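You operate a simulated robot arm through the tools that you are given. There is no shell and no other tool.

The job below is to be done with a simulated robot arm. You get a single attempt, and the scene is never put back.

TASK
Run the shaker for the card's time, then take the lid off.
Fine: clamp the lid, set the dial, start, wait till it stops, free the clamp; the lid goes on its mat.

Only the result counts: the job must be done as asked and must still hold three seconds after the hand-in. Knocking over, shifting, dropping, spilling or breaking anything else fails it. A push-on lid holds only when it is set on centred and level and pressed home; a screw cap is set on level and turned clockwise until tight.

THE ROBOT
A 6-joint arm with a two-finger gripper, fixed in place. Base frame: the origin is on the floor under the middle of its stand, x ahead of it, y to its left, z up; the work surface is at about z = 800. Readings come in mm, rad, newtons and seconds.
It reaches about 1637 mm from its shoulder. Its first joint turns from -2.897 to 2.897 rad. Payload 3.43 kg.
The TCP is the grasp point between the finger pads, 20 mm short of the fingertips. In the tool frame z runs along the fingers and y along their closing line. The gripper opens to 190 mm; its body begins 248 mm behind the TCP.
Orientation is that of the tool frame in the base frame, as [roll, pitch, yaw] about the fixed x, y, z axes, in that order (R = Rz(yaw) Ry(pitch) Rx(roll)). With the fingers straight down and closing along the base's y, the tool's x points along the base's -x, its y along +y and its z along -z.

THE INTERFACE
- The arm moves only by the tool play_rows. Its argument "targets" is a list that holds one entry, the list of rows, each a list of 7 numbers: the closure in counts, from 0 (fully open) to 255 (shut), then the shift along the tool's x, y, z in units of 25 mm (1.0 is 25 mm), then the turn, a rotation vector about the tool's x, y, z in units of 8 degrees (1.0 is 8 degrees). In form: [[[grip, dx, dy, dz, rx, ry, rz], ...]]. A call has 1 to 20 rows; each row shifts and turns the commanded pose from where the row before left it, along the tool's axes as they then stand. A call with a number of a shift or a turn outside -1 to 1 is refused whole. A row lasts 0.2 s, in which the tool goes at most 50 mm and 0.15 rad; a call with a longer step from one row to the next is refused whole, and so is a gripper value outside its range. Where a pose cannot be reached the arm comes as near as it can. A force on the tool above 90 N (or 10 N above the force at the start of the call, whichever is more), or a blocked arm, ends the call early, and 0.2 s more pass. The fingers move at their own pace (about 45 mm/s each) and stop on an object; they squeeze with about 30 N. The grip force told is the motor's: it shows also when the fingers shut on nothing. Time passes only in rows, and 0.2 s behind the last, so rows that do not move let the fingers close. The reply holds the time, the measured pose of the TCP, the force on the tool along the base axes, the opening and the grip force, in the units named above and with some noise, with the torque about the TCP (base axes, N m) and any sound that the robot's microphone picked up.
- Cameras (640 x 400 px; columns grow to the right, rows downward): "scene" is fixed at [218.4, 500.1, 1493.1]; the picture's right is [-0.36, -0.93, 0.00], its down [-0.56, 0.21, -0.80] and it looks along [0.75, -0.29, -0.60] (base axes); focal length 285 px, centre (320, 200). "wrist" rides on the gripper at [70, -9, -288] in the tool frame; the picture's right is [0.12, 0.99, 0.00], its down [-0.96, 0.12, -0.25] and it looks along [-0.25, 0.03, 0.97] (tool axes); focal length 261 px, centre (320, 200). There is no depth. A picture from a camera that has moved, and an enlarged one, comes with that camera's place and axes in the base frame and with its lens.
- camera(camera): a new picture of that camera. It takes no simulated time.
- lift_body(by): slides the trunk up (or, below 0, down) by that many mm; the arm rides with it, the base frame stays. It gives what a move gives, with no picture.
- zoom(camera, box): a new picture of the part [left, top, right, bottom] of that camera's present view, enlarged. It takes no simulated time.
- job_done(): hands the job in; it is judged then, once.

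Nothing tells you positions but the pictures and the camera data. Unless the task says otherwise, let go and move clear before handing in.

The tools are called after ">>>" as a command line: name --argument value ..., lists and objects as JSON in quotes. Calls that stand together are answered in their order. play_rows: Moves the arm, as the interface text tells. Its arguments: {"type":"object","properties":{"targets":{"type":"array","items":{"type":"array","items":{"type":"array","items":{"type":"number"}}}}},"required":["targets"]} The other tools are called the same way: lift_body (by) moves the trunk up or down; camera (camera) takes a picture; zoom (camera, box) takes an enlarged picture of a part of a camera's view; job_done () hands the job in.

At the start:

```text
clock: 0.0
tool_pos: [588.2, 18.6, 1315.2]
orientation: [-3.141, 0.0, 3.14]
force: [0.6, -0.4, -0.5]
wrist_torque: [0.03, 0.0, 0.02]
gripper_width: 189.9
grip_force: 0.0
trunk travel left (down, up): [-175.0, 65.0]
```

scene: 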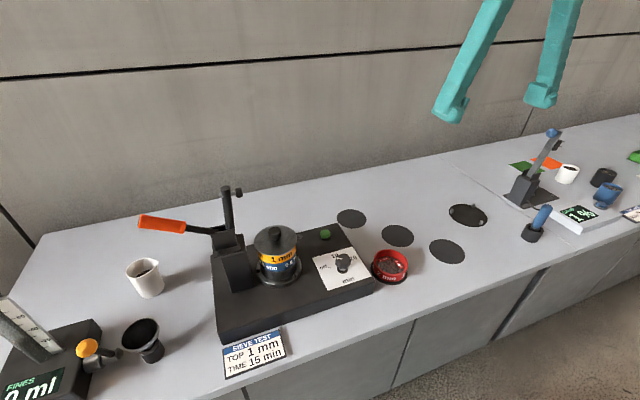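
wrist: 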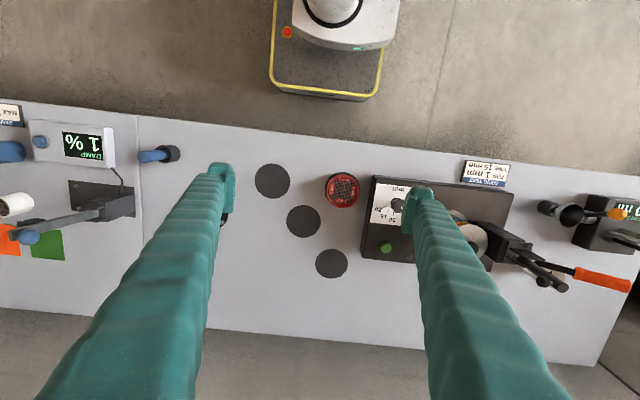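

I see a bench with a sieve shaker (toggle clamp with orange handle, sieve stack with lid, dial, green button), a card reading "TOP 1 mm, TIME 15 min", and several dark mats. I'll zoom in on the details first.

>>> zoom --camera "scene" --box '[200, 170, 420, 310]'

>>> zoom --camera "scene" --box '[300, 220, 400, 300]'

>>> zoom --camera "scene" --box '[120, 170, 280, 290]'

>>> zoom --camera "scene" --box '[200, 310, 320, 390]'

>>> zoom --camera "wrist" --box '[240, 140, 640, 300]'

>>> zoom --camera "scene" --box '[320, 180, 520, 300]'

```text
2.86 times, centred on (310, 240) of scene
camera zoom: at [218.4, 500.1, 1493.1], right [-0.36, -0.93, 0.0], down [-0.56, 0.21, -0.8], along [0.75, -0.29, -0.6], focal length 815 px, centre (349, 86)
```

zoom: 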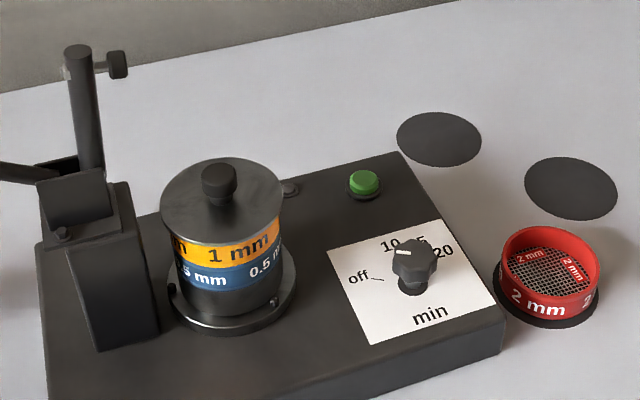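

```text
5.00 times, centred on (350, 260) of scene
camera zoom: at [218.4, 500.1, 1493.1], right [-0.36, -0.93, 0.0], down [-0.56, 0.21, -0.8], along [0.75, -0.29, -0.6], focal length 1426 px, centre (170, -100)
```

zoom: 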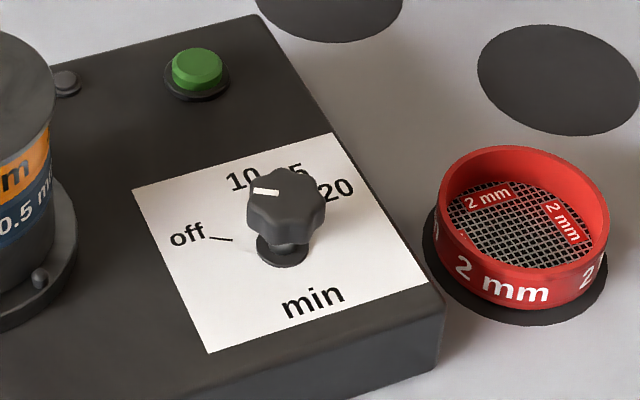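

```text
3.33 times, centred on (200, 230) of scene
camera zoom: at [218.4, 500.1, 1493.1], right [-0.36, -0.93, 0.0], down [-0.56, 0.21, -0.8], along [0.75, -0.29, -0.6], focal length 951 px, centre (720, 100)
```

zoom: 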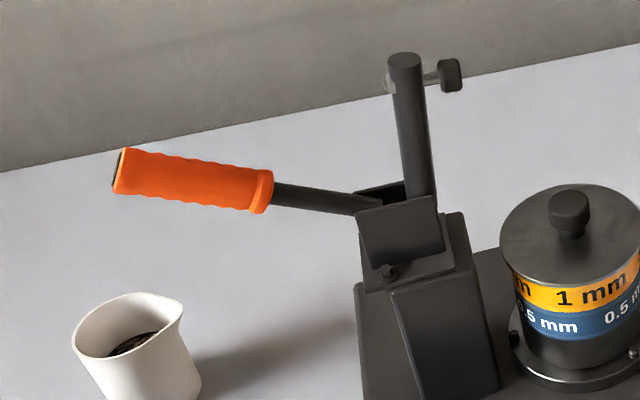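

```text
5.00 times, centred on (260, 350) of scene
camera zoom: at [218.4, 500.1, 1493.1], right [-0.36, -0.93, 0.0], down [-0.56, 0.21, -0.8], along [0.75, -0.29, -0.6], focal length 1426 px, centre (620, -550)
```

zoom: 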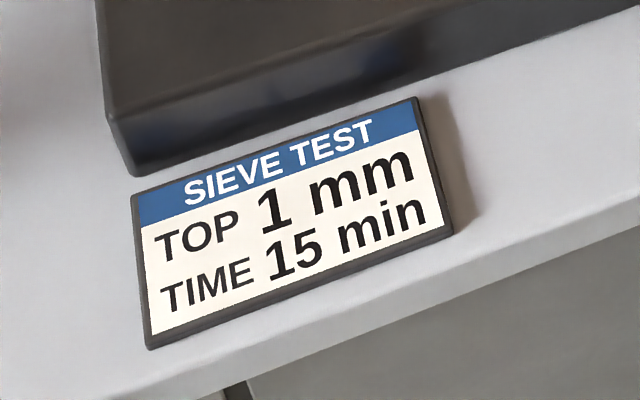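

```text
1.60 times, centred on (440, 220) of wrist
camera zoom: at [518.6, 9.8, 1603.9], right [-0.12, 0.99, 0.0], down [0.96, 0.11, 0.25], along [0.25, 0.03, -0.97], focal length 417 px, centre (128, 168)
```

zoom: 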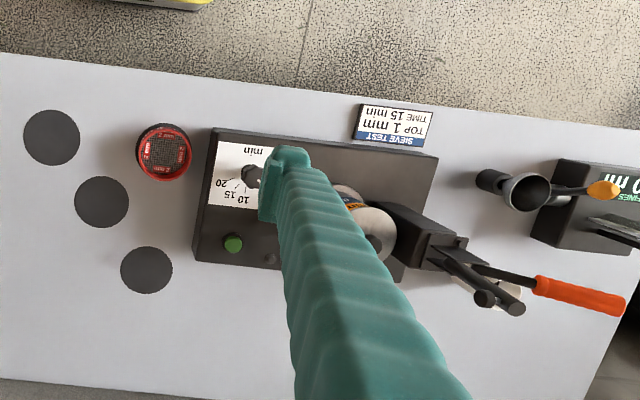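

```text
3.20 times, centred on (420, 240) of scene
camera zoom: at [218.4, 500.1, 1493.1], right [-0.36, -0.93, 0.0], down [-0.56, 0.21, -0.8], along [0.75, -0.29, -0.6], focal length 912 px, centre (0, 72)
```

zoom: 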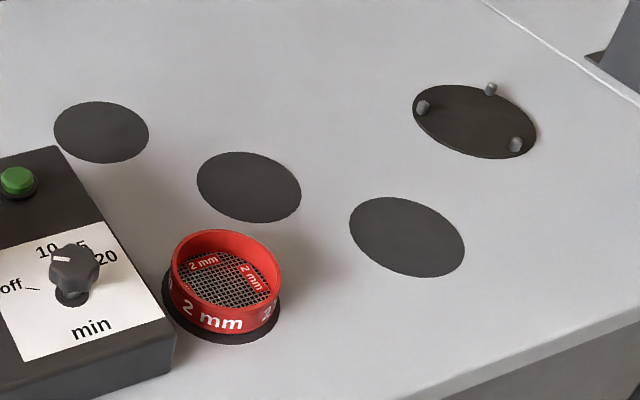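

The card says 15 min and the dial has off/10/15/20. There are several mats, so I need to find which one belongs to the lid; I'll zoom in further.

>>> zoom --camera "scene" --box '[440, 190, 500, 235]'

>>> zoom --camera "scene" --box '[330, 200, 370, 230]'

>>> zoom --camera "scene" --box '[375, 215, 425, 250]'

>>> zoom --camera "scene" --box '[420, 230, 475, 270]'

>>> zoom --camera "scene" --box '[240, 215, 320, 295]'

>>> zoom --camera "scene" --box '[500, 120, 640, 250]'

>>> zoom --camera "scene" --box '[0, 250, 200, 400]'

```text
8.89 times, centred on (470, 212) of scene
camera zoom: at [218.4, 500.1, 1493.1], right [-0.36, -0.93, 0.0], down [-0.56, 0.21, -0.8], along [0.75, -0.29, -0.6], focal length 2535 px, centre (-1013, 89)
```

zoom: 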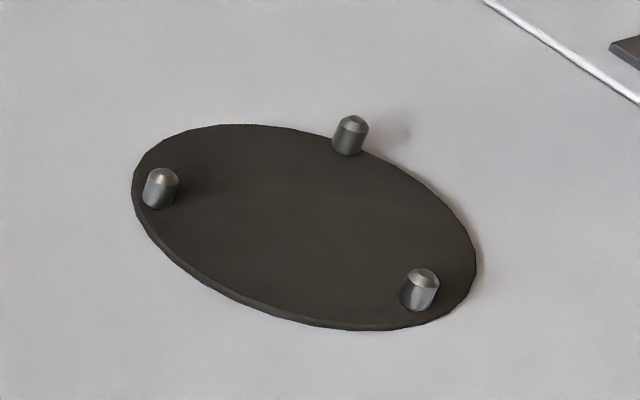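

```text
13.33 times, centred on (350, 215) of scene
camera zoom: at [218.4, 500.1, 1493.1], right [-0.36, -0.93, 0.0], down [-0.56, 0.21, -0.8], along [0.75, -0.29, -0.6], focal length 3802 px, centre (-80, 0)
```

zoom: 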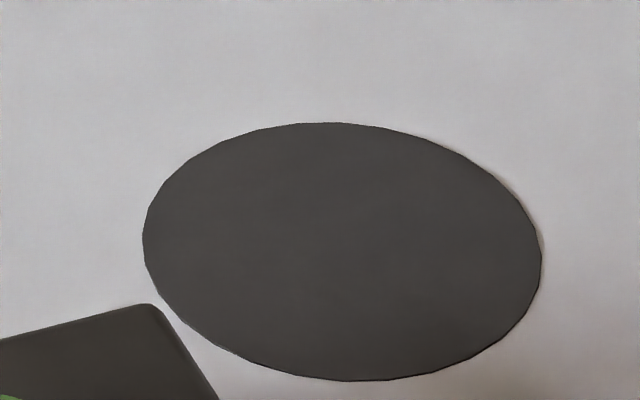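

```text
11.43 times, centred on (400, 232) of scene
camera zoom: at [218.4, 500.1, 1493.1], right [-0.36, -0.93, 0.0], down [-0.56, 0.21, -0.8], along [0.75, -0.29, -0.6], focal length 3259 px, centre (-594, -171)
```

zoom: 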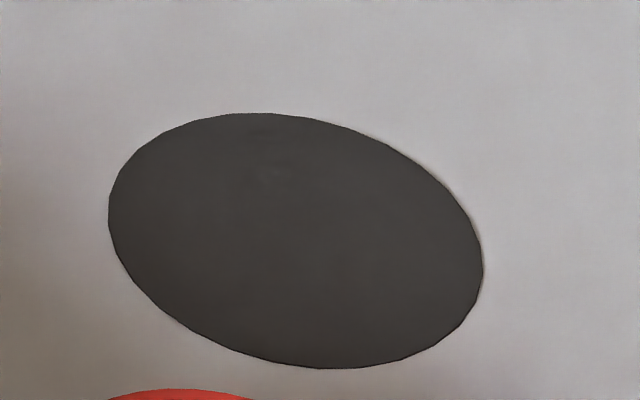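

```text
10.00 times, centred on (448, 250) of scene
camera zoom: at [218.4, 500.1, 1493.1], right [-0.36, -0.93, 0.0], down [-0.56, 0.21, -0.8], along [0.75, -0.29, -0.6], focal length 2852 px, centre (-955, -300)
```

zoom: 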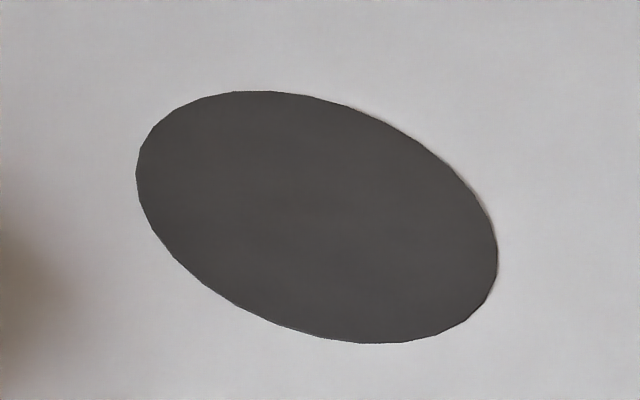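

```text
5.00 times, centred on (280, 255) of scene
camera zoom: at [218.4, 500.1, 1493.1], right [-0.36, -0.93, 0.0], down [-0.56, 0.21, -0.8], along [0.75, -0.29, -0.6], focal length 1426 px, centre (520, -75)
```

zoom: 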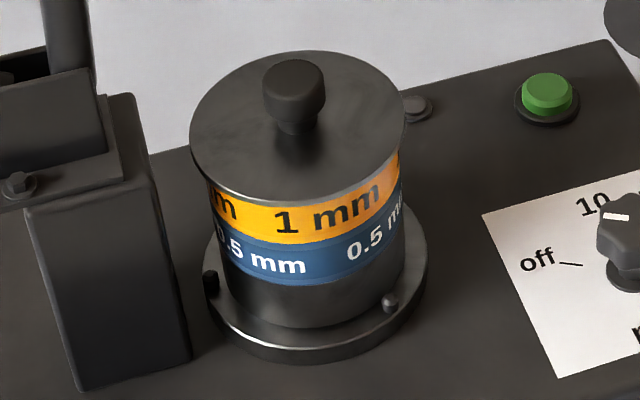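

```text
3.08 times, centred on (570, 185) of scene
camera zoom: at [218.4, 500.1, 1493.1], right [-0.36, -0.93, 0.0], down [-0.56, 0.21, -0.8], along [0.75, -0.29, -0.6], focal length 877 px, centre (-449, 246)
```

zoom: 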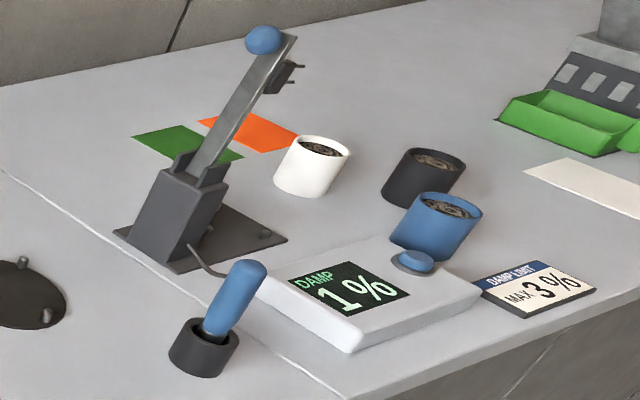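

```text
2.67 times, centred on (100, 325) of scene
camera zoom: at [218.4, 500.1, 1493.1], right [-0.36, -0.93, 0.0], down [-0.56, 0.21, -0.8], along [0.75, -0.29, -0.6], focal length 760 px, centre (907, -133)
```

zoom: 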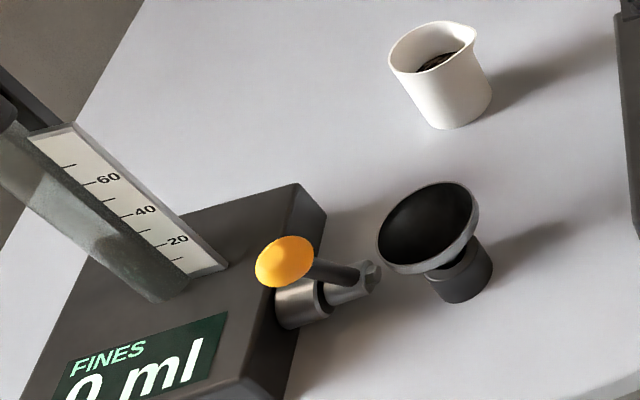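

Estimated positions: lid about (737, 419, 985), clamp bar top about (755, 507, 1150), handle end about (746, 680, 1130), button about (828, 245, 870), dial about (688, 249, 885). I'll move the arm over the shaker to get a better top view.

>>> play_rows --targets '[[[0, -0.373, 0.937, 0.1, 0, 0, 0], [0, -0.373, 0.937, 0.1, 0, 0, 0], [0, -0.373, 0.937, 0.1, 0, 0, 0], [0, -0.373, 0.937, 0.1, 0, 0, 0], [0, -0.373, 0.937, 0.1, 0, 0, 0], [0, -0.373, 0.937, 0.1, 0, 0, 0], [0, -0.373, 0.937, 0.1, 0, 0, 0], [0, -0.373, 0.937, 0.1, 0, 0, 0], [0, -0.373, 0.937, 0.1, 0, 0, 0], [0, -0.373, 0.937, 0.1, 0, 0, 0], [0, -0.373, 0.937, 0.1, 0, 0, 0], [0, -0.373, 0.937, 0.1, 0, 0, 0]]]'

>>> camera --camera "wrist"

>>> camera --camera "scene"

```text
clock: 2.6
tool_pos: [700.4, 302.1, 1286.4]
orientation: [-3.139, -0.002, 3.139]
force: [0.0, -0.1, 1.0]
wrist_torque: [0.09, -0.06, 0.01]
gripper_width: 190.1
grip_force: 0.1
trunk travel left (down, up): [-175.0, 65.0]
```

```text
taken
camera wrist: at [630.6, 293.0, 1574.4], right [-0.12, 0.99, 0.0], down [0.96, 0.11, 0.25], along [0.25, 0.03, -0.97], focal length 261 px, centre (320, 200)
```

wrist: 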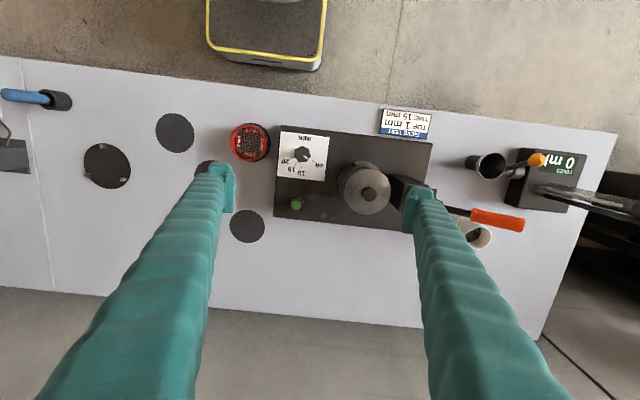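

```text
taken
```

scene: 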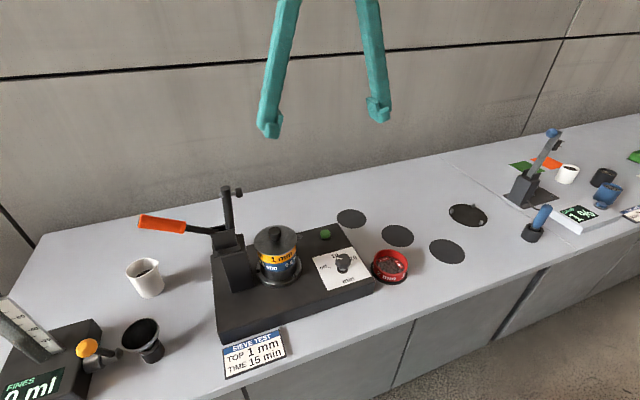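

>>> zoom --camera "wrist" --box '[265, 115, 415, 225]'

>>> zoom --camera "wrist" --box '[275, 130, 335, 185]'

>>> zoom --camera "wrist" --box '[60, 90, 280, 260]'

>>> zoom --camera "wrist" --box '[380, 120, 600, 280]'

```text
3.64 times, centred on (340, 170) of wrist
camera zoom: at [630.6, 293.0, 1574.4], right [-0.12, 0.99, 0.0], down [0.96, 0.11, 0.25], along [0.25, 0.03, -0.97], focal length 948 px, centre (247, 309)
```

zoom: 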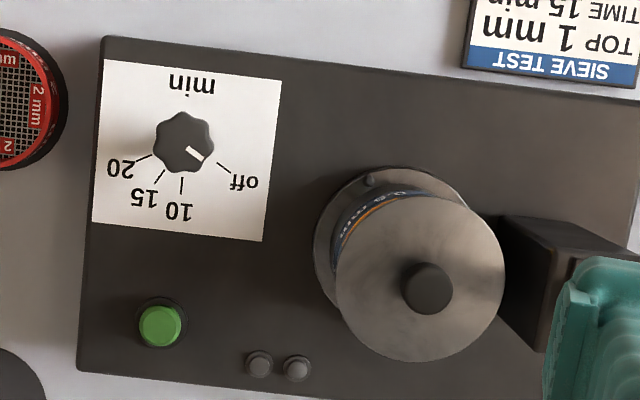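

```text
7.27 times, centred on (305, 158) of wrist
camera zoom: at [630.6, 293.0, 1574.4], right [-0.12, 0.99, 0.0], down [0.96, 0.11, 0.25], along [0.25, 0.03, -0.97], focal length 1896 px, centre (429, 509)
```

zoom: 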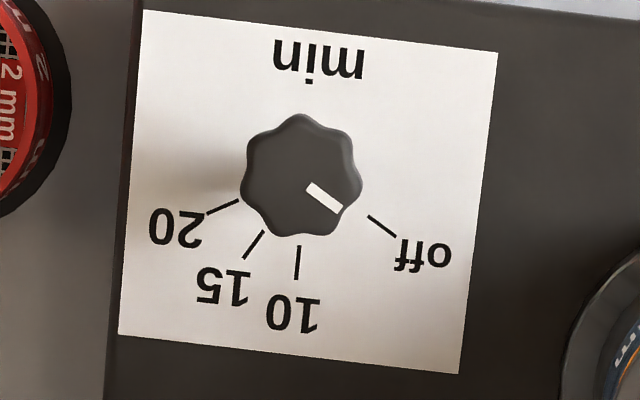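

```text
2.35 times, centred on (170, 175) of wrist
camera zoom: at [630.6, 293.0, 1574.4], right [-0.12, 0.99, 0.0], down [0.96, 0.11, 0.25], along [0.25, 0.03, -0.97], focal length 613 px, centre (673, 259)
```

zoom: 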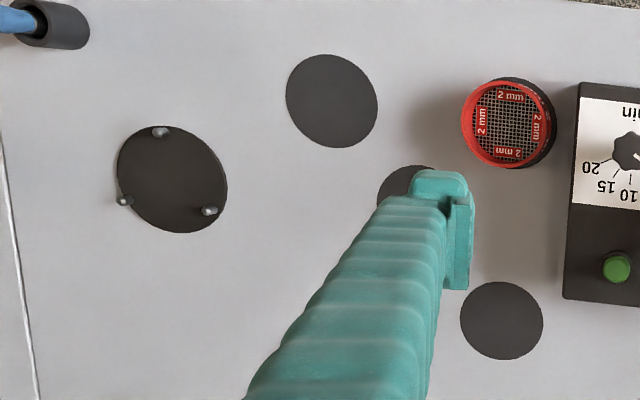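

```text
2.50 times, centred on (490, 200) of wrist
camera zoom: at [630.6, 293.0, 1574.4], right [-0.12, 0.99, 0.0], down [0.96, 0.11, 0.25], along [0.25, 0.03, -0.97], focal length 652 px, centre (-105, 200)
```

zoom: 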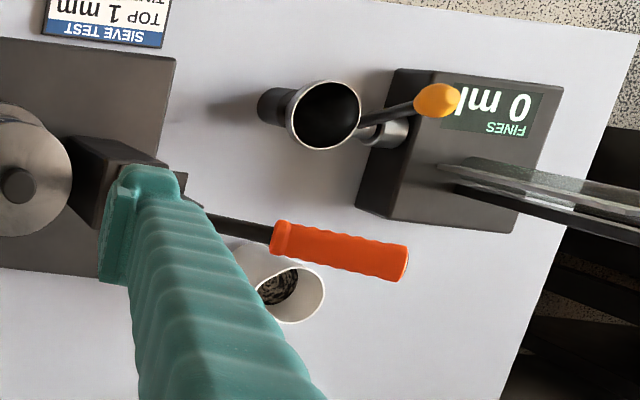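

The dial pointer is at "off" (about 30° from +y toward +x) and 15 is at about 120°, so it needs a 90° clockwise turn. The clamp pivots near (750, 520, 1020) with its orange handle running up and out to (746, 680, 1130); I'll move over the clamp for a better look.

>>> play_rows --targets '[[[0, 0, 0.95, -0.1, 0, 0, 0], [0, 0, 0.95, -0.1, 0, 0, 0], [0, 0, 0.95, -0.1, 0, 0, 0], [0, 0, 0.95, -0.1, 0, 0, 0], [0, 0, 0.95, -0.1, 0, 0, 0], [0, 0, 0.95, -0.1, 0, 0, 0], [0, 0, 0.95, -0.1, 0, 0, 0], [0, 0, 0.95, -0.1, 0, 0, 0], [0, 0, 0.95, 0, 0, 0, 0], [0, 0, 0.95, 0, 0, 0, 0]]]'

>>> camera --camera "wrist"

>>> zoom --camera "wrist" --box '[220, 110, 440, 260]'

```text
clock: 4.8
tool_pos: [679.6, 519.3, 1256.5]
orientation: [3.139, 0.004, 3.141]
force: [0.3, -0.7, 0.6]
wrist_torque: [0.12, 0.0, 0.01]
gripper_width: 189.9
grip_force: 0.0
out of reach, approached as far as the arm can: row 4, 5, 6, 7, 8, 9, 10
trunk travel left (down, up): [-175.0, 65.0]
```

```text
taken
camera wrist: at [607.9, 509.9, 1545.0], right [-0.12, 0.99, 0.0], down [0.96, 0.11, 0.25], along [0.25, 0.03, -0.97], focal length 261 px, centre (320, 200)
```

wrist: 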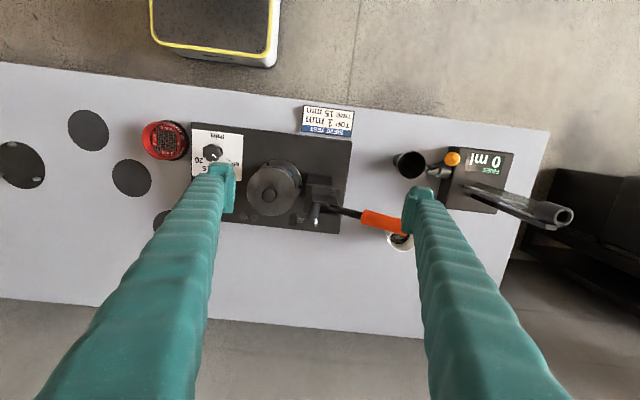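

```text
2.67 times, centred on (330, 185) of wrist
camera zoom: at [607.9, 509.9, 1545.0], right [-0.12, 0.99, 0.0], down [0.96, 0.11, 0.25], along [0.25, 0.03, -0.97], focal length 695 px, centre (293, 240)
```

zoom: 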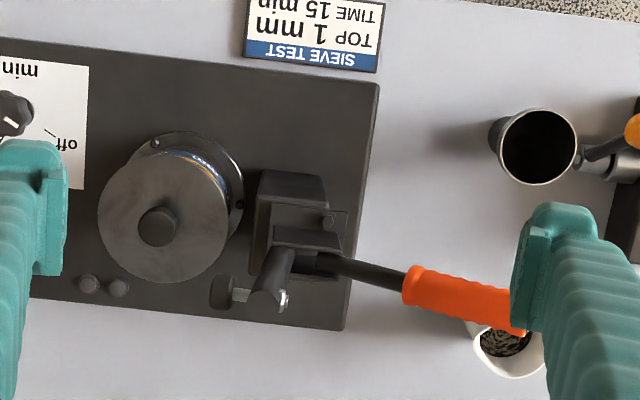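

Confirmed lid knob at about (749, 418, 1000) and clamp bar at about (748, 510), spindle side facing the lid. The arm hit its reach limit here, so I'll raise the trunk for more reach before going to the handle.

>>> lift_body --by 65

```text
clock: 5.8
tool_pos: [678.8, 521.0, 1322.8]
orientation: [3.137, 0.004, 3.14]
force: [-1.3, -0.1, 0.5]
wrist_torque: [0.01, 0.02, 0.01]
gripper_width: 189.9
grip_force: 0.0
trunk travel left (down, up): [-240.0, 0.0]
```

>>> play_rows --targets '[[[0, 0, 0, 0.2, 0, 0, -0.9375], [0, 0, 0, 0.2, 0, 0, -0.9375], [0, 0, 0, 0.2, 0, 0, -0.9375], [0, 0, 0, 0.2, 0, 0, -0.9375], [0, 0, 0, 0.2, 0, 0, -0.9375], [0, 0, 0, 0.2, 0, 0, -0.9375], [0, 0, 0, 0.2, 0, 0, -0.9375], [0, 0, 0, 0.2, 0, 0, -0.9375], [0, 0, 0, 0.2, 0, 0, -0.9375], [0, 0, 0, 0.2, 0, 0, -0.9375], [0, 0, 0, 0.2, 0, 0, -0.9375], [0, 0, 0, 0.2, 0, 0, -0.9375]]]'

>>> camera --camera "wrist"

```text
clock: 8.4
tool_pos: [680.7, 519.9, 1262.0]
orientation: [-3.138, 0.002, -1.571]
force: [1.0, 0.2, -0.4]
wrist_torque: [0.0, -0.01, -0.03]
gripper_width: 190.0
grip_force: 0.0
trunk travel left (down, up): [-240.0, 0.0]
```

```text
taken
camera wrist: at [688.3, 447.5, 1550.9], right [-0.99, -0.12, 0.0], down [-0.12, 0.96, 0.25], along [-0.03, 0.25, -0.97], focal length 261 px, centre (320, 200)
```

wrist: 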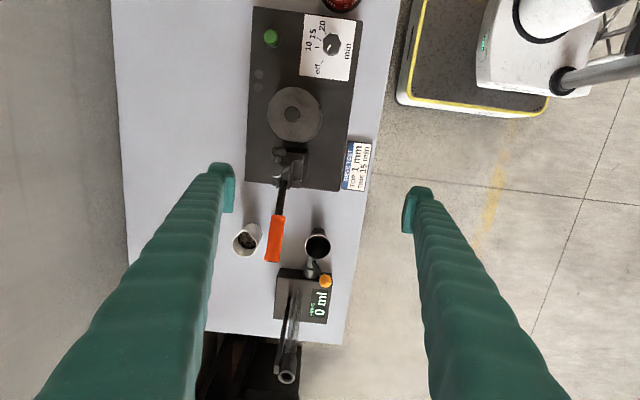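

>>> zoom --camera "wrist" --box '[220, 130, 360, 280]'

```text
2.67 times, centred on (290, 205) of wrist
camera zoom: at [688.3, 447.5, 1550.9], right [-0.99, -0.12, 0.0], down [-0.12, 0.96, 0.25], along [-0.03, 0.25, -0.97], focal length 695 px, centre (400, 187)
```

zoom: 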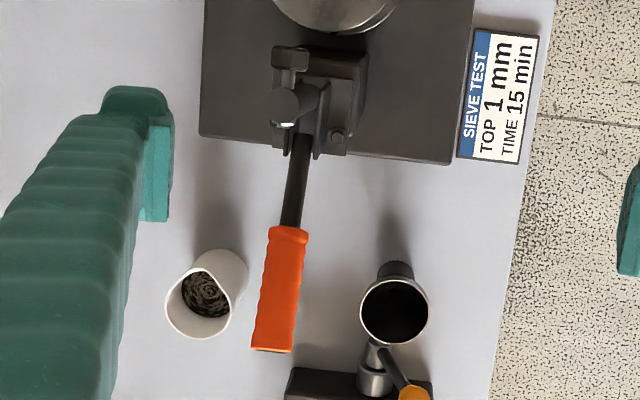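

The handle's grip runs from (748, 608, 1084) to (746, 675, 1131), i.e. 35° up and outward; the pivot is near (517, 1037) in y-z. I'll go above the middle of the grip with fingers closing along x.

>>> play_rows --targets '[[[0, -0.605, -0.334, 0.31, 0, 0, 0], [0, -0.605, -0.334, 0.31, 0, 0, 0], [0, -0.605, -0.334, 0.31, 0, 0, 0], [0, -0.605, -0.334, 0.31, 0, 0, 0], [0, -0.605, -0.334, 0.31, 0, 0, 0], [0, -0.605, -0.334, 0.31, 0, 0, 0], [0, -0.605, -0.334, 0.31, 0, 0, 0], [0, -0.605, -0.334, 0.31, 0, 0, 0]]]'

>>> camera --camera "wrist"

>>> camera --camera "scene"

```text
clock: 10.2
tool_pos: [746.4, 640.6, 1200.6]
orientation: [-3.137, 0.003, -1.572]
force: [-0.2, -0.7, 0.3]
wrist_torque: [0.04, -0.04, -0.04]
gripper_width: 189.9
grip_force: 0.1
trunk travel left (down, up): [-240.0, 0.0]
```

```text
taken
camera wrist: at [754.2, 568.5, 1488.6], right [-0.99, -0.12, -0.01], down [-0.12, 0.96, 0.25], along [-0.02, 0.25, -0.97], focal length 261 px, centre (320, 200)
```

wrist: 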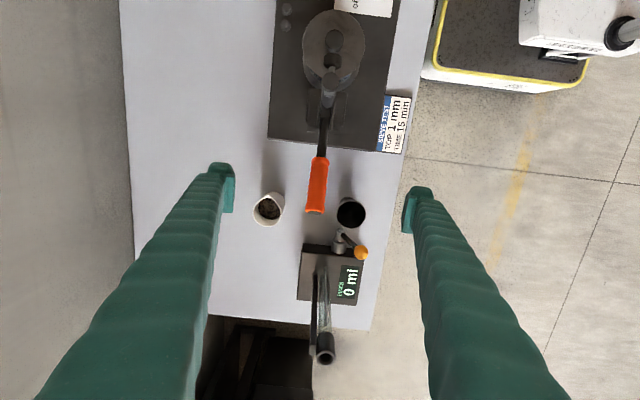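

```text
taken
```

scene: 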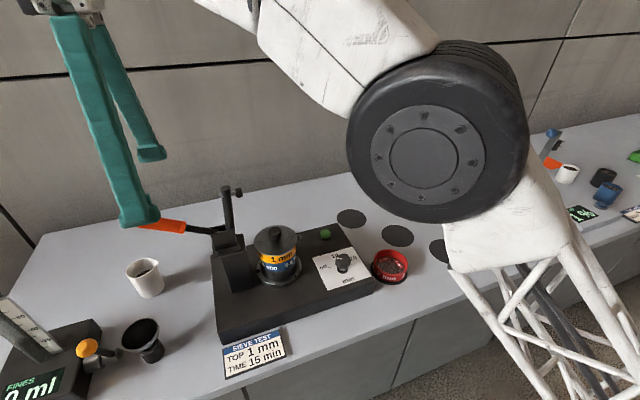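

>>> play_rows --targets '[[[0, 0, 0, 0.75, 0, 0, 0], [0, 0, 0, 0.75, 0, 0, 0], [0, 0, 0, 0.75, 0, 0, 0], [0, 0, 0, 0.75, 0, 0, 0], [0, 0, 0, 0.72, 0, 0, 0]]]'

>>> camera --camera "wrist"

>>> zoom --camera "scene" --box '[60, 100, 320, 300]'

```text
clock: 11.4
tool_pos: [745.6, 641.6, 1108.2]
orientation: [-3.136, 0.004, -1.57]
force: [0.1, 0.3, 0.0]
wrist_torque: [0.01, -0.01, -0.01]
gripper_width: 190.2
grip_force: 0.0
trunk travel left (down, up): [-240.0, 0.0]
```

```text
taken
camera wrist: at [753.6, 568.2, 1396.8], right [-0.99, -0.12, -0.01], down [-0.12, 0.96, 0.25], along [-0.02, 0.25, -0.97], focal length 261 px, centre (320, 200)
```

wrist: 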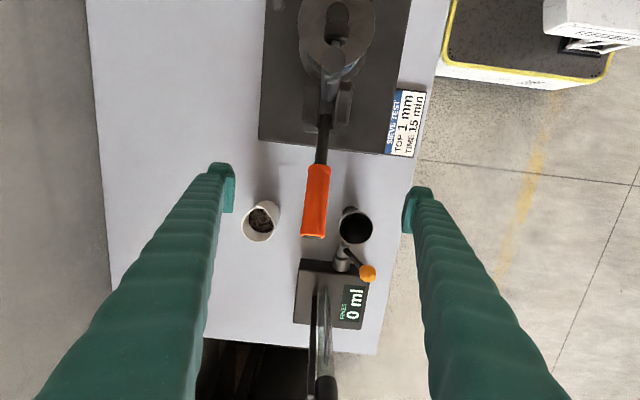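

```text
2.00 times, centred on (190, 200) of scene
camera zoom: at [218.4, 500.1, 1493.1], right [-0.36, -0.93, 0.0], down [-0.56, 0.21, -0.8], along [0.75, -0.29, -0.6], focal length 570 px, centre (580, 200)
```

zoom: 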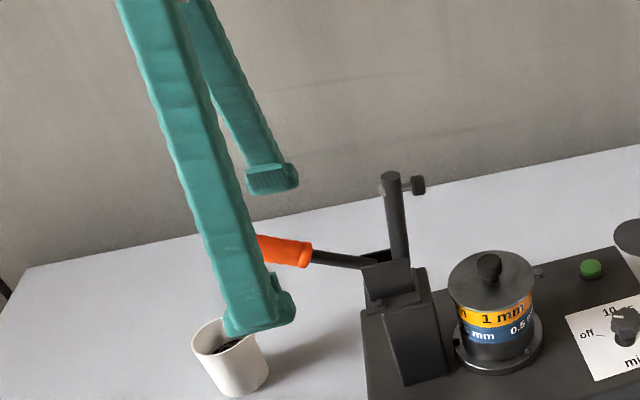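

The fingers straddle the handle; now I close on it.

>>> play_rows --targets '[[[255, 0, 0, 0, 0, 0, 0], [255, 0, 0, 0, 0, 0, 0], [255, 0, 0, 0, 0, 0, 0], [255, 0, 0, 0, 0, 0, 0], [255, 0, 0, 0, 0, 0, 0], [255, 0, 0, 0, 0, 0, 0], [255, 0, 0, 0, 0, 0, 0], [255, 0, 0, 0, 0, 0, 0], [255, 0, 0, 0, 0, 0, 0], [255, 0, 0, 0, 0, 0, 0], [255, 0, 0, 0, 0, 0, 0], [255, 0, 0, 0, 0, 0, 0]]]'

>>> zoom --camera "scene" --box '[60, 100, 320, 300]'

```text
clock: 14.0
tool_pos: [750.2, 640.1, 1108.2]
orientation: [-3.136, 0.004, -1.572]
force: [54.0, 9.8, 11.9]
wrist_torque: [0.0, -0.52, -0.38]
gripper_width: 25.8
grip_force: 44.6
trunk travel left (down, up): [-240.0, 0.0]
```

```text
2.00 times, centred on (190, 200) of scene
camera zoom: at [218.4, 500.1, 1493.1], right [-0.36, -0.93, 0.0], down [-0.56, 0.21, -0.8], along [0.75, -0.29, -0.6], focal length 570 px, centre (580, 200)
```

zoom: 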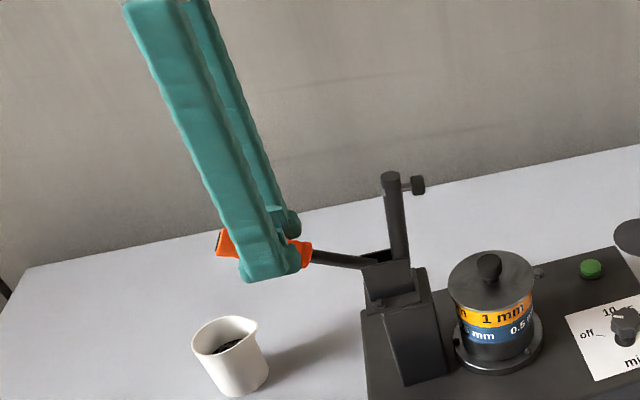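

>>> play_rows --targets '[[[255, 0, 0, 0, 0, 0, 0], [255, 0, 0, 0, 0, 0, 0]]]'

```text
clock: 14.6
tool_pos: [750.0, 641.0, 1107.5]
orientation: [-3.134, 0.006, -1.572]
force: [63.3, 6.0, 16.6]
wrist_torque: [-0.08, -0.58, -0.41]
gripper_width: 25.7
grip_force: 44.6
trunk travel left (down, up): [-240.0, 0.0]
```

The handle is gripped with some sideways load, so I'll shift the hand about 4.5 mm in +x to relieve it.

>>> play_rows --targets '[[[255, -0.01, -0.09, 0, 0, 0, 0], [255, -0.01, -0.09, -0.03, 0, 0, 0]]]'

```text
clock: 15.2
tool_pos: [749.9, 639.9, 1107.8]
orientation: [-3.141, 0.003, -1.571]
force: [29.7, -12.9, 6.3]
wrist_torque: [0.29, -0.24, -0.24]
gripper_width: 25.7
grip_force: 45.0
trunk travel left (down, up): [-240.0, 0.0]
```

>>> play_rows --targets '[[[255, 0.12, -0.04, -0.21, 0, 0, 0], [255, 0.13, -0.04, -0.205, 0, 0, 0], [255, 0.145, 0, -0.2, 0, 0, 0], [255, 0.155, 0, -0.19, 0, 0, 0]]]'

>>> zoom --camera "scene" --box '[60, 100, 320, 300]'

```text
clock: 16.2
tool_pos: [750.7, 627.8, 1128.2]
orientation: [-3.141, 0.003, -1.569]
force: [-33.9, -13.4, -29.2]
wrist_torque: [0.67, 0.21, 0.39]
gripper_width: 25.7
grip_force: 44.8
trunk travel left (down, up): [-240.0, 0.0]
```

```text
2.00 times, centred on (190, 200) of scene
camera zoom: at [218.4, 500.1, 1493.1], right [-0.36, -0.93, 0.0], down [-0.56, 0.21, -0.8], along [0.75, -0.29, -0.6], focal length 570 px, centre (580, 200)
```

zoom: 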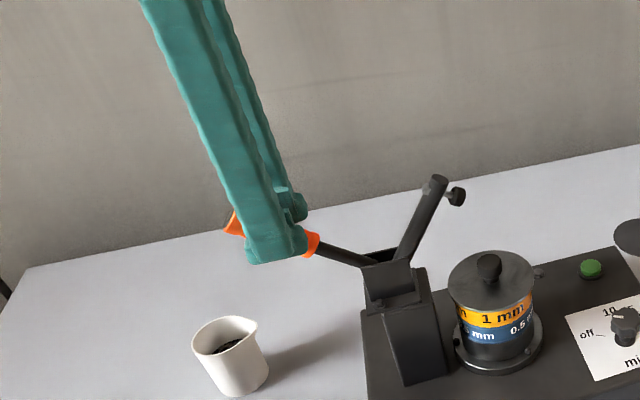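

The bar turns faster than the handle (about 26° for 10° of handle). I'll continue along the arc in small steps.

>>> play_rows --targets '[[[255, 0.16, 0.04, -0.19, 0, 0, 0], [255, 0.17, 0.04, -0.18, 0, 0, 0], [255, 0.18, 0, -0.17, 0, 0, 0], [255, 0.19, 0, -0.16, 0, 0, 0]]]'

>>> zoom --camera "scene" --box '[60, 100, 320, 300]'

```text
clock: 17.2
tool_pos: [750.0, 610.8, 1147.6]
orientation: [-3.136, 0.004, -1.571]
force: [-32.0, -0.8, -16.0]
wrist_torque: [0.69, 0.23, 0.29]
gripper_width: 25.6
grip_force: 44.9
trunk travel left (down, up): [-240.0, 0.0]
```

```text
2.00 times, centred on (190, 200) of scene
camera zoom: at [218.4, 500.1, 1493.1], right [-0.36, -0.93, 0.0], down [-0.56, 0.21, -0.8], along [0.75, -0.29, -0.6], focal length 570 px, centre (580, 200)
```

zoom: 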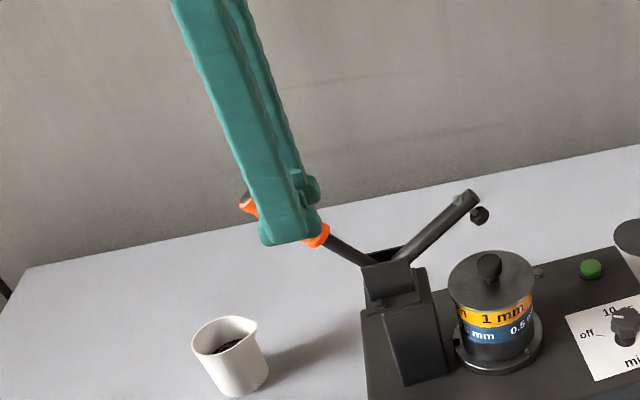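

>>> play_rows --targets '[[[255, 0.19, 0.05, -0.16, 0, 0, 0], [255, 0.2, 0.03, -0.15, 0, 0, 0], [255, 0.21, 0, -0.14, 0, 0, 0], [255, 0.22, 0, -0.125, 0, 0, 0]]]'

>>> zoom --camera "scene" --box '[60, 100, 320, 300]'

```text
clock: 18.2
tool_pos: [750.0, 589.1, 1159.9]
orientation: [-3.134, 0.004, -1.571]
force: [2.3, 9.1, -4.8]
wrist_torque: [1.01, -0.02, -0.04]
gripper_width: 25.7
grip_force: 44.7
trunk travel left (down, up): [-240.0, 0.0]
```

```text
2.00 times, centred on (190, 200) of scene
camera zoom: at [218.4, 500.1, 1493.1], right [-0.36, -0.93, 0.0], down [-0.56, 0.21, -0.8], along [0.75, -0.29, -0.6], focal length 570 px, centre (580, 200)
```

zoom: 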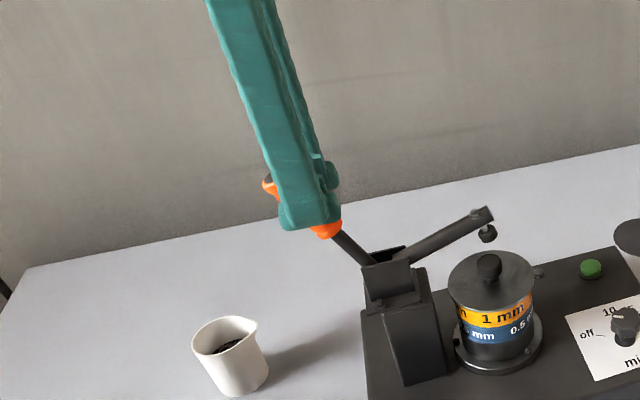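

>>> play_rows --targets '[[[255, 0.22, 0, -0.12, 0, 0, 0], [255, 0.225, 0, -0.11, 0, 0, 0], [255, 0.23, 0, -0.1, 0, 0, 0]]]'

>>> zoom --camera "scene" --box '[60, 100, 320, 300]'

```text
clock: 19.0
tool_pos: [750.3, 571.7, 1167.4]
orientation: [-3.141, 0.001, -1.571]
force: [-10.3, 0.1, -30.5]
wrist_torque: [0.57, 0.03, 0.13]
gripper_width: 25.9
grip_force: 45.2
trunk travel left (down, up): [-240.0, 0.0]
```

```text
2.00 times, centred on (190, 200) of scene
camera zoom: at [218.4, 500.1, 1493.1], right [-0.36, -0.93, 0.0], down [-0.56, 0.21, -0.8], along [0.75, -0.29, -0.6], focal length 570 px, centre (580, 200)
```

zoom: 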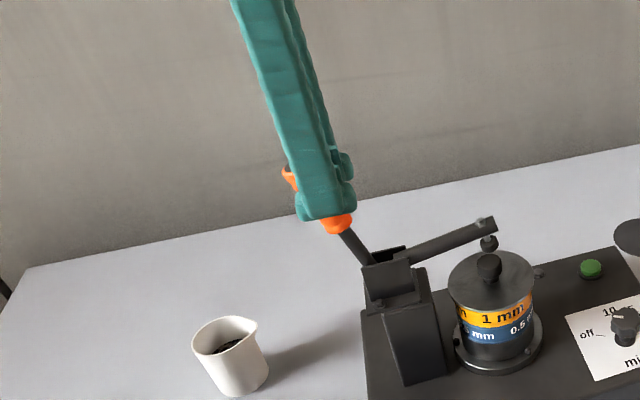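

>>> play_rows --targets '[[[255, 0.235, 0, -0.06, 0, 0, 0], [255, 0.24, 0, -0.05, 0, 0, 0], [255, 0.24, 0, -0.04, 0, 0, 0]]]'

>>> zoom --camera "scene" --box '[60, 100, 320, 300]'

```text
clock: 19.8
tool_pos: [750.2, 555.4, 1171.7]
orientation: [-3.137, 0.004, -1.573]
force: [4.3, 8.2, -10.9]
wrist_torque: [1.09, -0.05, -0.05]
gripper_width: 25.6
grip_force: 45.5
trunk travel left (down, up): [-240.0, 0.0]
```

```text
2.00 times, centred on (190, 200) of scene
camera zoom: at [218.4, 500.1, 1493.1], right [-0.36, -0.93, 0.0], down [-0.56, 0.21, -0.8], along [0.75, -0.29, -0.6], focal length 570 px, centre (580, 200)
```

zoom: 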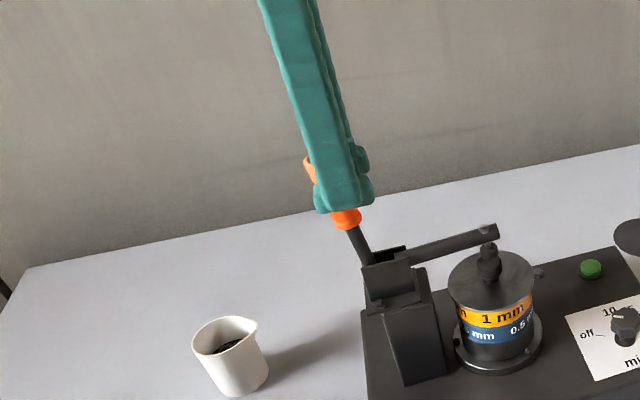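

>>> zoom --camera "scene" --box '[210, 190, 320, 270]'

>>> play_rows --targets '[[[255, 0.24, 0, -0.05, 0, 0, 0], [255, 0.245, 0, -0.04, 0, 0, 0], [255, 0.245, 0, -0.03, 0, 0, 0]]]'

>>> zoom --camera "scene" --box '[60, 100, 320, 300]'

>>> zoom --camera "scene" --box '[210, 190, 320, 270]'

```text
5.00 times, centred on (265, 230) of scene
camera zoom: at [218.4, 500.1, 1493.1], right [-0.36, -0.93, 0.0], down [-0.56, 0.21, -0.8], along [0.75, -0.29, -0.6], focal length 1426 px, centre (595, 50)
```

zoom: 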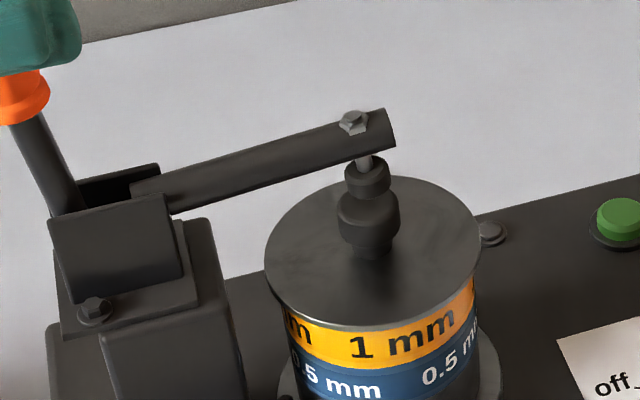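

```text
clock: 20.6
tool_pos: [749.3, 535.4, 1174.1]
orientation: [-3.139, 0.002, -1.573]
force: [4.2, 5.6, -24.3]
wrist_torque: [0.58, -0.01, -0.09]
gripper_width: 25.3
grip_force: 44.5
trunk travel left (down, up): [-240.0, 0.0]
```

```text
2.00 times, centred on (190, 200) of scene
camera zoom: at [218.4, 500.1, 1493.1], right [-0.36, -0.93, 0.0], down [-0.56, 0.21, -0.8], along [0.75, -0.29, -0.6], focal length 570 px, centre (580, 200)
```

zoom: 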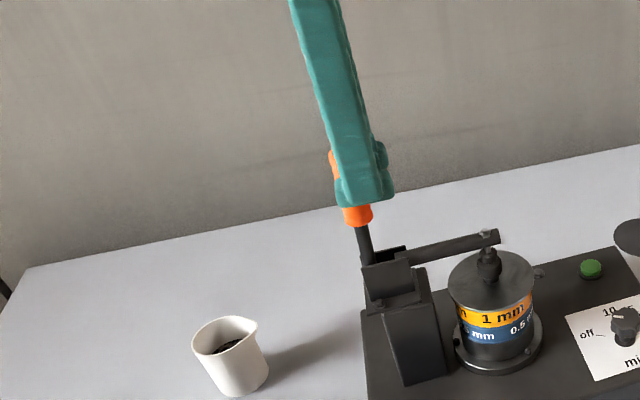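

```text
5.00 times, centred on (265, 230) of scene
camera zoom: at [218.4, 500.1, 1493.1], right [-0.36, -0.93, 0.0], down [-0.56, 0.21, -0.8], along [0.75, -0.29, -0.6], focal length 1426 px, centre (595, 50)
```

zoom: 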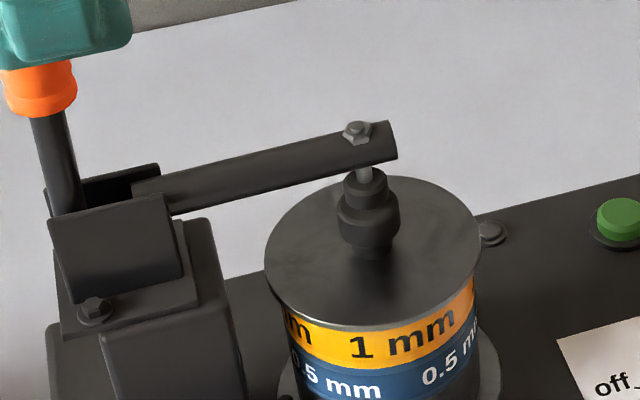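

>>> play_rows --targets '[[[255, 0.245, 0, -0.01, 0, 0, 0], [255, 0.245, 0, -0.005, 0, 0, 0]]]'

>>> zoom --camera "scene" --box '[210, 190, 320, 270]'

```text
clock: 21.2
tool_pos: [750.1, 523.5, 1172.3]
orientation: [-3.139, 0.003, -1.572]
force: [6.0, 7.2, -34.9]
wrist_torque: [0.33, -0.09, -0.08]
gripper_width: 25.1
grip_force: 45.1
trunk travel left (down, up): [-240.0, 0.0]
```

```text
5.00 times, centred on (265, 230) of scene
camera zoom: at [218.4, 500.1, 1493.1], right [-0.36, -0.93, 0.0], down [-0.56, 0.21, -0.8], along [0.75, -0.29, -0.6], focal length 1426 px, centre (595, 50)
```

zoom: 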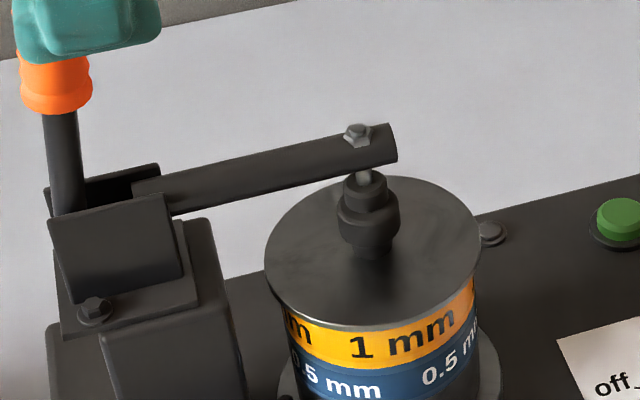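

>>> play_rows --targets '[[[255, 0.24, 0, 0.04, 0, 0, 0], [255, 0.24, 0, 0.03, 0, 0, 0]]]'

>>> zoom --camera "scene" --box '[210, 190, 320, 270]'

```text
clock: 21.8
tool_pos: [751.2, 516.0, 1172.7]
orientation: [-3.135, 0.005, -1.569]
force: [16.5, 30.2, -13.3]
wrist_torque: [-0.06, -0.09, -0.23]
gripper_width: 25.4
grip_force: 45.5
trunk travel left (down, up): [-240.0, 0.0]
```

```text
5.00 times, centred on (265, 230) of scene
camera zoom: at [218.4, 500.1, 1493.1], right [-0.36, -0.93, 0.0], down [-0.56, 0.21, -0.8], along [0.75, -0.29, -0.6], focal length 1426 px, centre (595, 50)
```

zoom: 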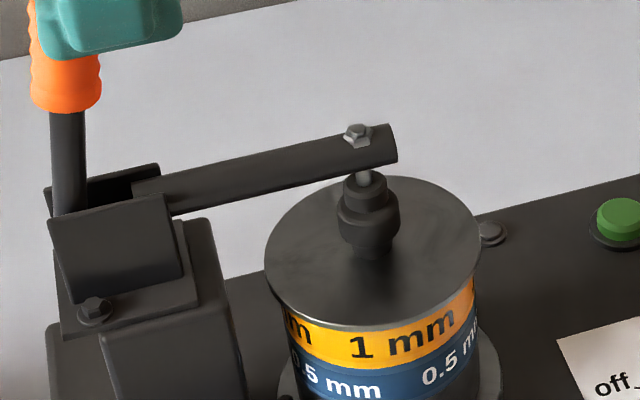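

>>> play_rows --targets '[[[255, 0.15, 0, 0.02, 0, 0, 0], [255, 0.15, 0, 0.02, 0, 0, 0]]]'

>>> zoom --camera "scene" --box '[210, 190, 320, 270]'

```text
clock: 22.4
tool_pos: [750.4, 511.9, 1172.1]
orientation: [-3.135, 0.001, -1.57]
force: [18.2, 51.6, 8.5]
wrist_torque: [0.97, -0.2, -0.6]
gripper_width: 22.7
grip_force: 45.0
trunk travel left (down, up): [-240.0, 0.0]
```

```text
5.00 times, centred on (265, 230) of scene
camera zoom: at [218.4, 500.1, 1493.1], right [-0.36, -0.93, 0.0], down [-0.56, 0.21, -0.8], along [0.75, -0.29, -0.6], focal length 1426 px, centre (595, 50)
```

zoom: 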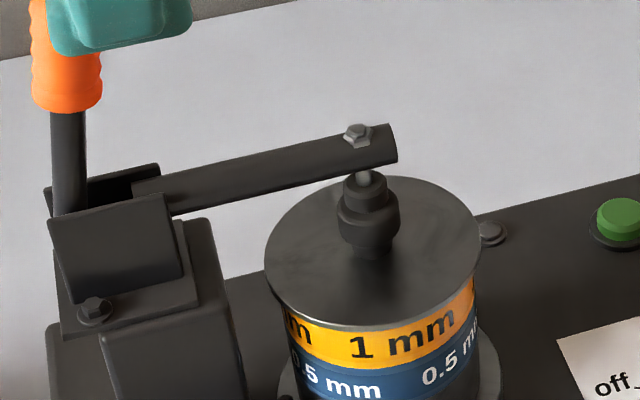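

The handle is at its stop (upright), with the spindle sitting on the lid knob. I'll open the fingers and check that the clamp holds.

>>> play_rows --targets '[[[120, 0, 0, 0, 0, 0, 0], [120, 0, 0, 0, 0, 0, 0], [120, 0, 0, 0, 0, 0, 0], [120, 0, 0, 0, 0, 0, 0], [120, 0, 0, 0, 0, 0, 0]]]'

>>> zoom --camera "scene" --box '[210, 160, 320, 270]'

>>> camera --camera "wrist"

```text
clock: 23.6
tool_pos: [750.2, 505.3, 1173.1]
orientation: [-3.137, 0.003, -1.575]
force: [0.1, 1.1, 0.0]
wrist_torque: [0.01, 0.01, -0.02]
gripper_width: 100.5
grip_force: 0.1
trunk travel left (down, up): [-240.0, 0.0]
```

```text
3.64 times, centred on (265, 215) of scene
camera zoom: at [218.4, 500.1, 1493.1], right [-0.36, -0.93, 0.0], down [-0.56, 0.21, -0.8], along [0.75, -0.29, -0.6], focal length 1037 px, centre (520, 146)
```

zoom: 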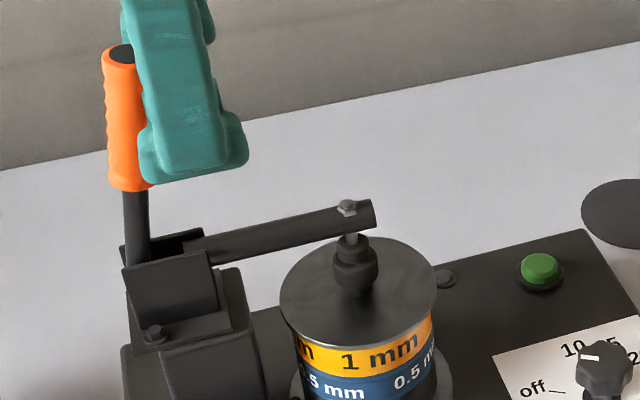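

```text
taken
camera wrist: at [756.8, 433.6, 1461.0], right [-0.99, -0.12, -0.01], down [-0.12, 0.96, 0.25], along [-0.02, 0.25, -0.97], focal length 261 px, centre (320, 200)
```

wrist: 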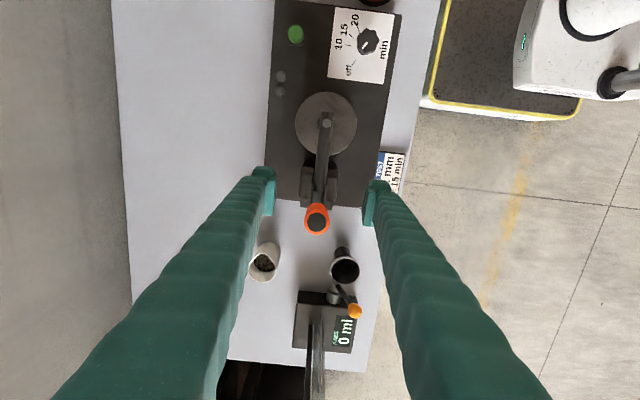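

The clamp stays closed with the handle just past upright. I'll do a check push on the handle from the outside: centre on the handle, turn the hand 90° so the fingers straddle it along y, and nudge it toward the lid.

>>> play_rows --targets '[[[100, -0.45, 0, 0, 0, 0, 0], [100, -0.45, 0, 0, 0, 0, 0], [100, 0, 0, 0, 0, 0, 0.9375], [100, 0, 0, 0, 0, 0, 0.9375], [100, 0, 0, 0, 0, 0, 0.9375], [100, 0, 0, 0, 0, 0, 0.9375], [100, 0, 0, 0, 0, 0, 0.9375], [100, 0, 0, 0, 0, 0, 0.9375], [100, 0, 0, 0, 0, 0, 0.9375], [100, 0, 0, 0, 0, 0, 0.9375], [100, 0, 0, 0, 0, 0, 0.9375], [100, 0, 0, 0, 0, 0, 0.9375], [100, 0, 0, 0, 0, 0, 0.9375], [100, 0, 0, 0, 0, 0, 0.9375]]]'

>>> zoom --camera "scene" --box '[180, 140, 320, 270]'

>>> camera --camera "wrist"

```text
clock: 26.6
tool_pos: [749.4, 527.4, 1172.4]
orientation: [3.137, 0.005, 3.137]
force: [-0.3, 0.9, -0.2]
wrist_torque: [-0.02, 0.03, -0.01]
gripper_width: 115.5
grip_force: 0.0
trunk travel left (down, up): [-240.0, 0.0]
```

```text
3.08 times, centred on (250, 205) of scene
camera zoom: at [218.4, 500.1, 1493.1], right [-0.36, -0.93, 0.0], down [-0.56, 0.21, -0.8], along [0.75, -0.29, -0.6], focal length 877 px, centre (535, 185)
```

zoom: 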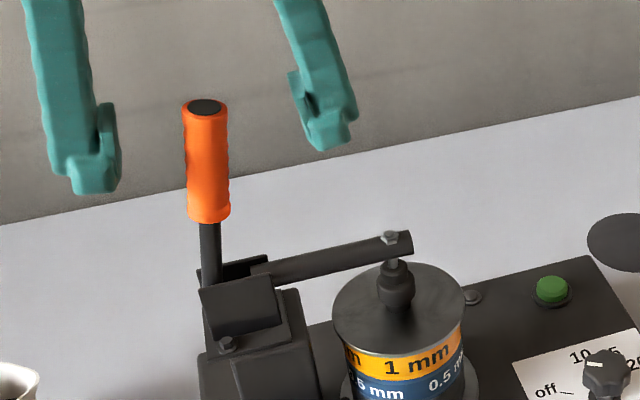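

```text
taken
camera wrist: at [677.6, 517.3, 1460.3], right [-0.12, 0.99, 0.0], down [0.96, 0.11, 0.25], along [0.25, 0.03, -0.97], focal length 261 px, centre (320, 200)
```

wrist: 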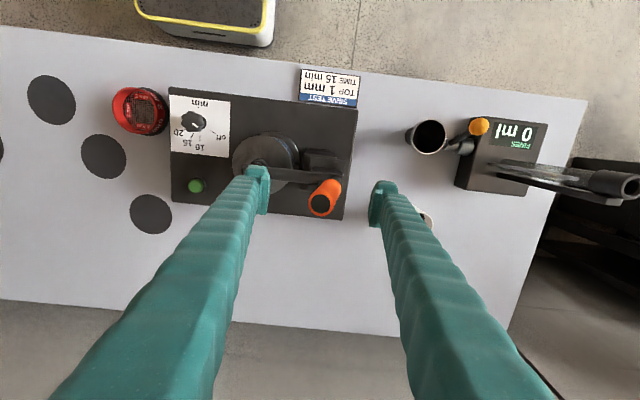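

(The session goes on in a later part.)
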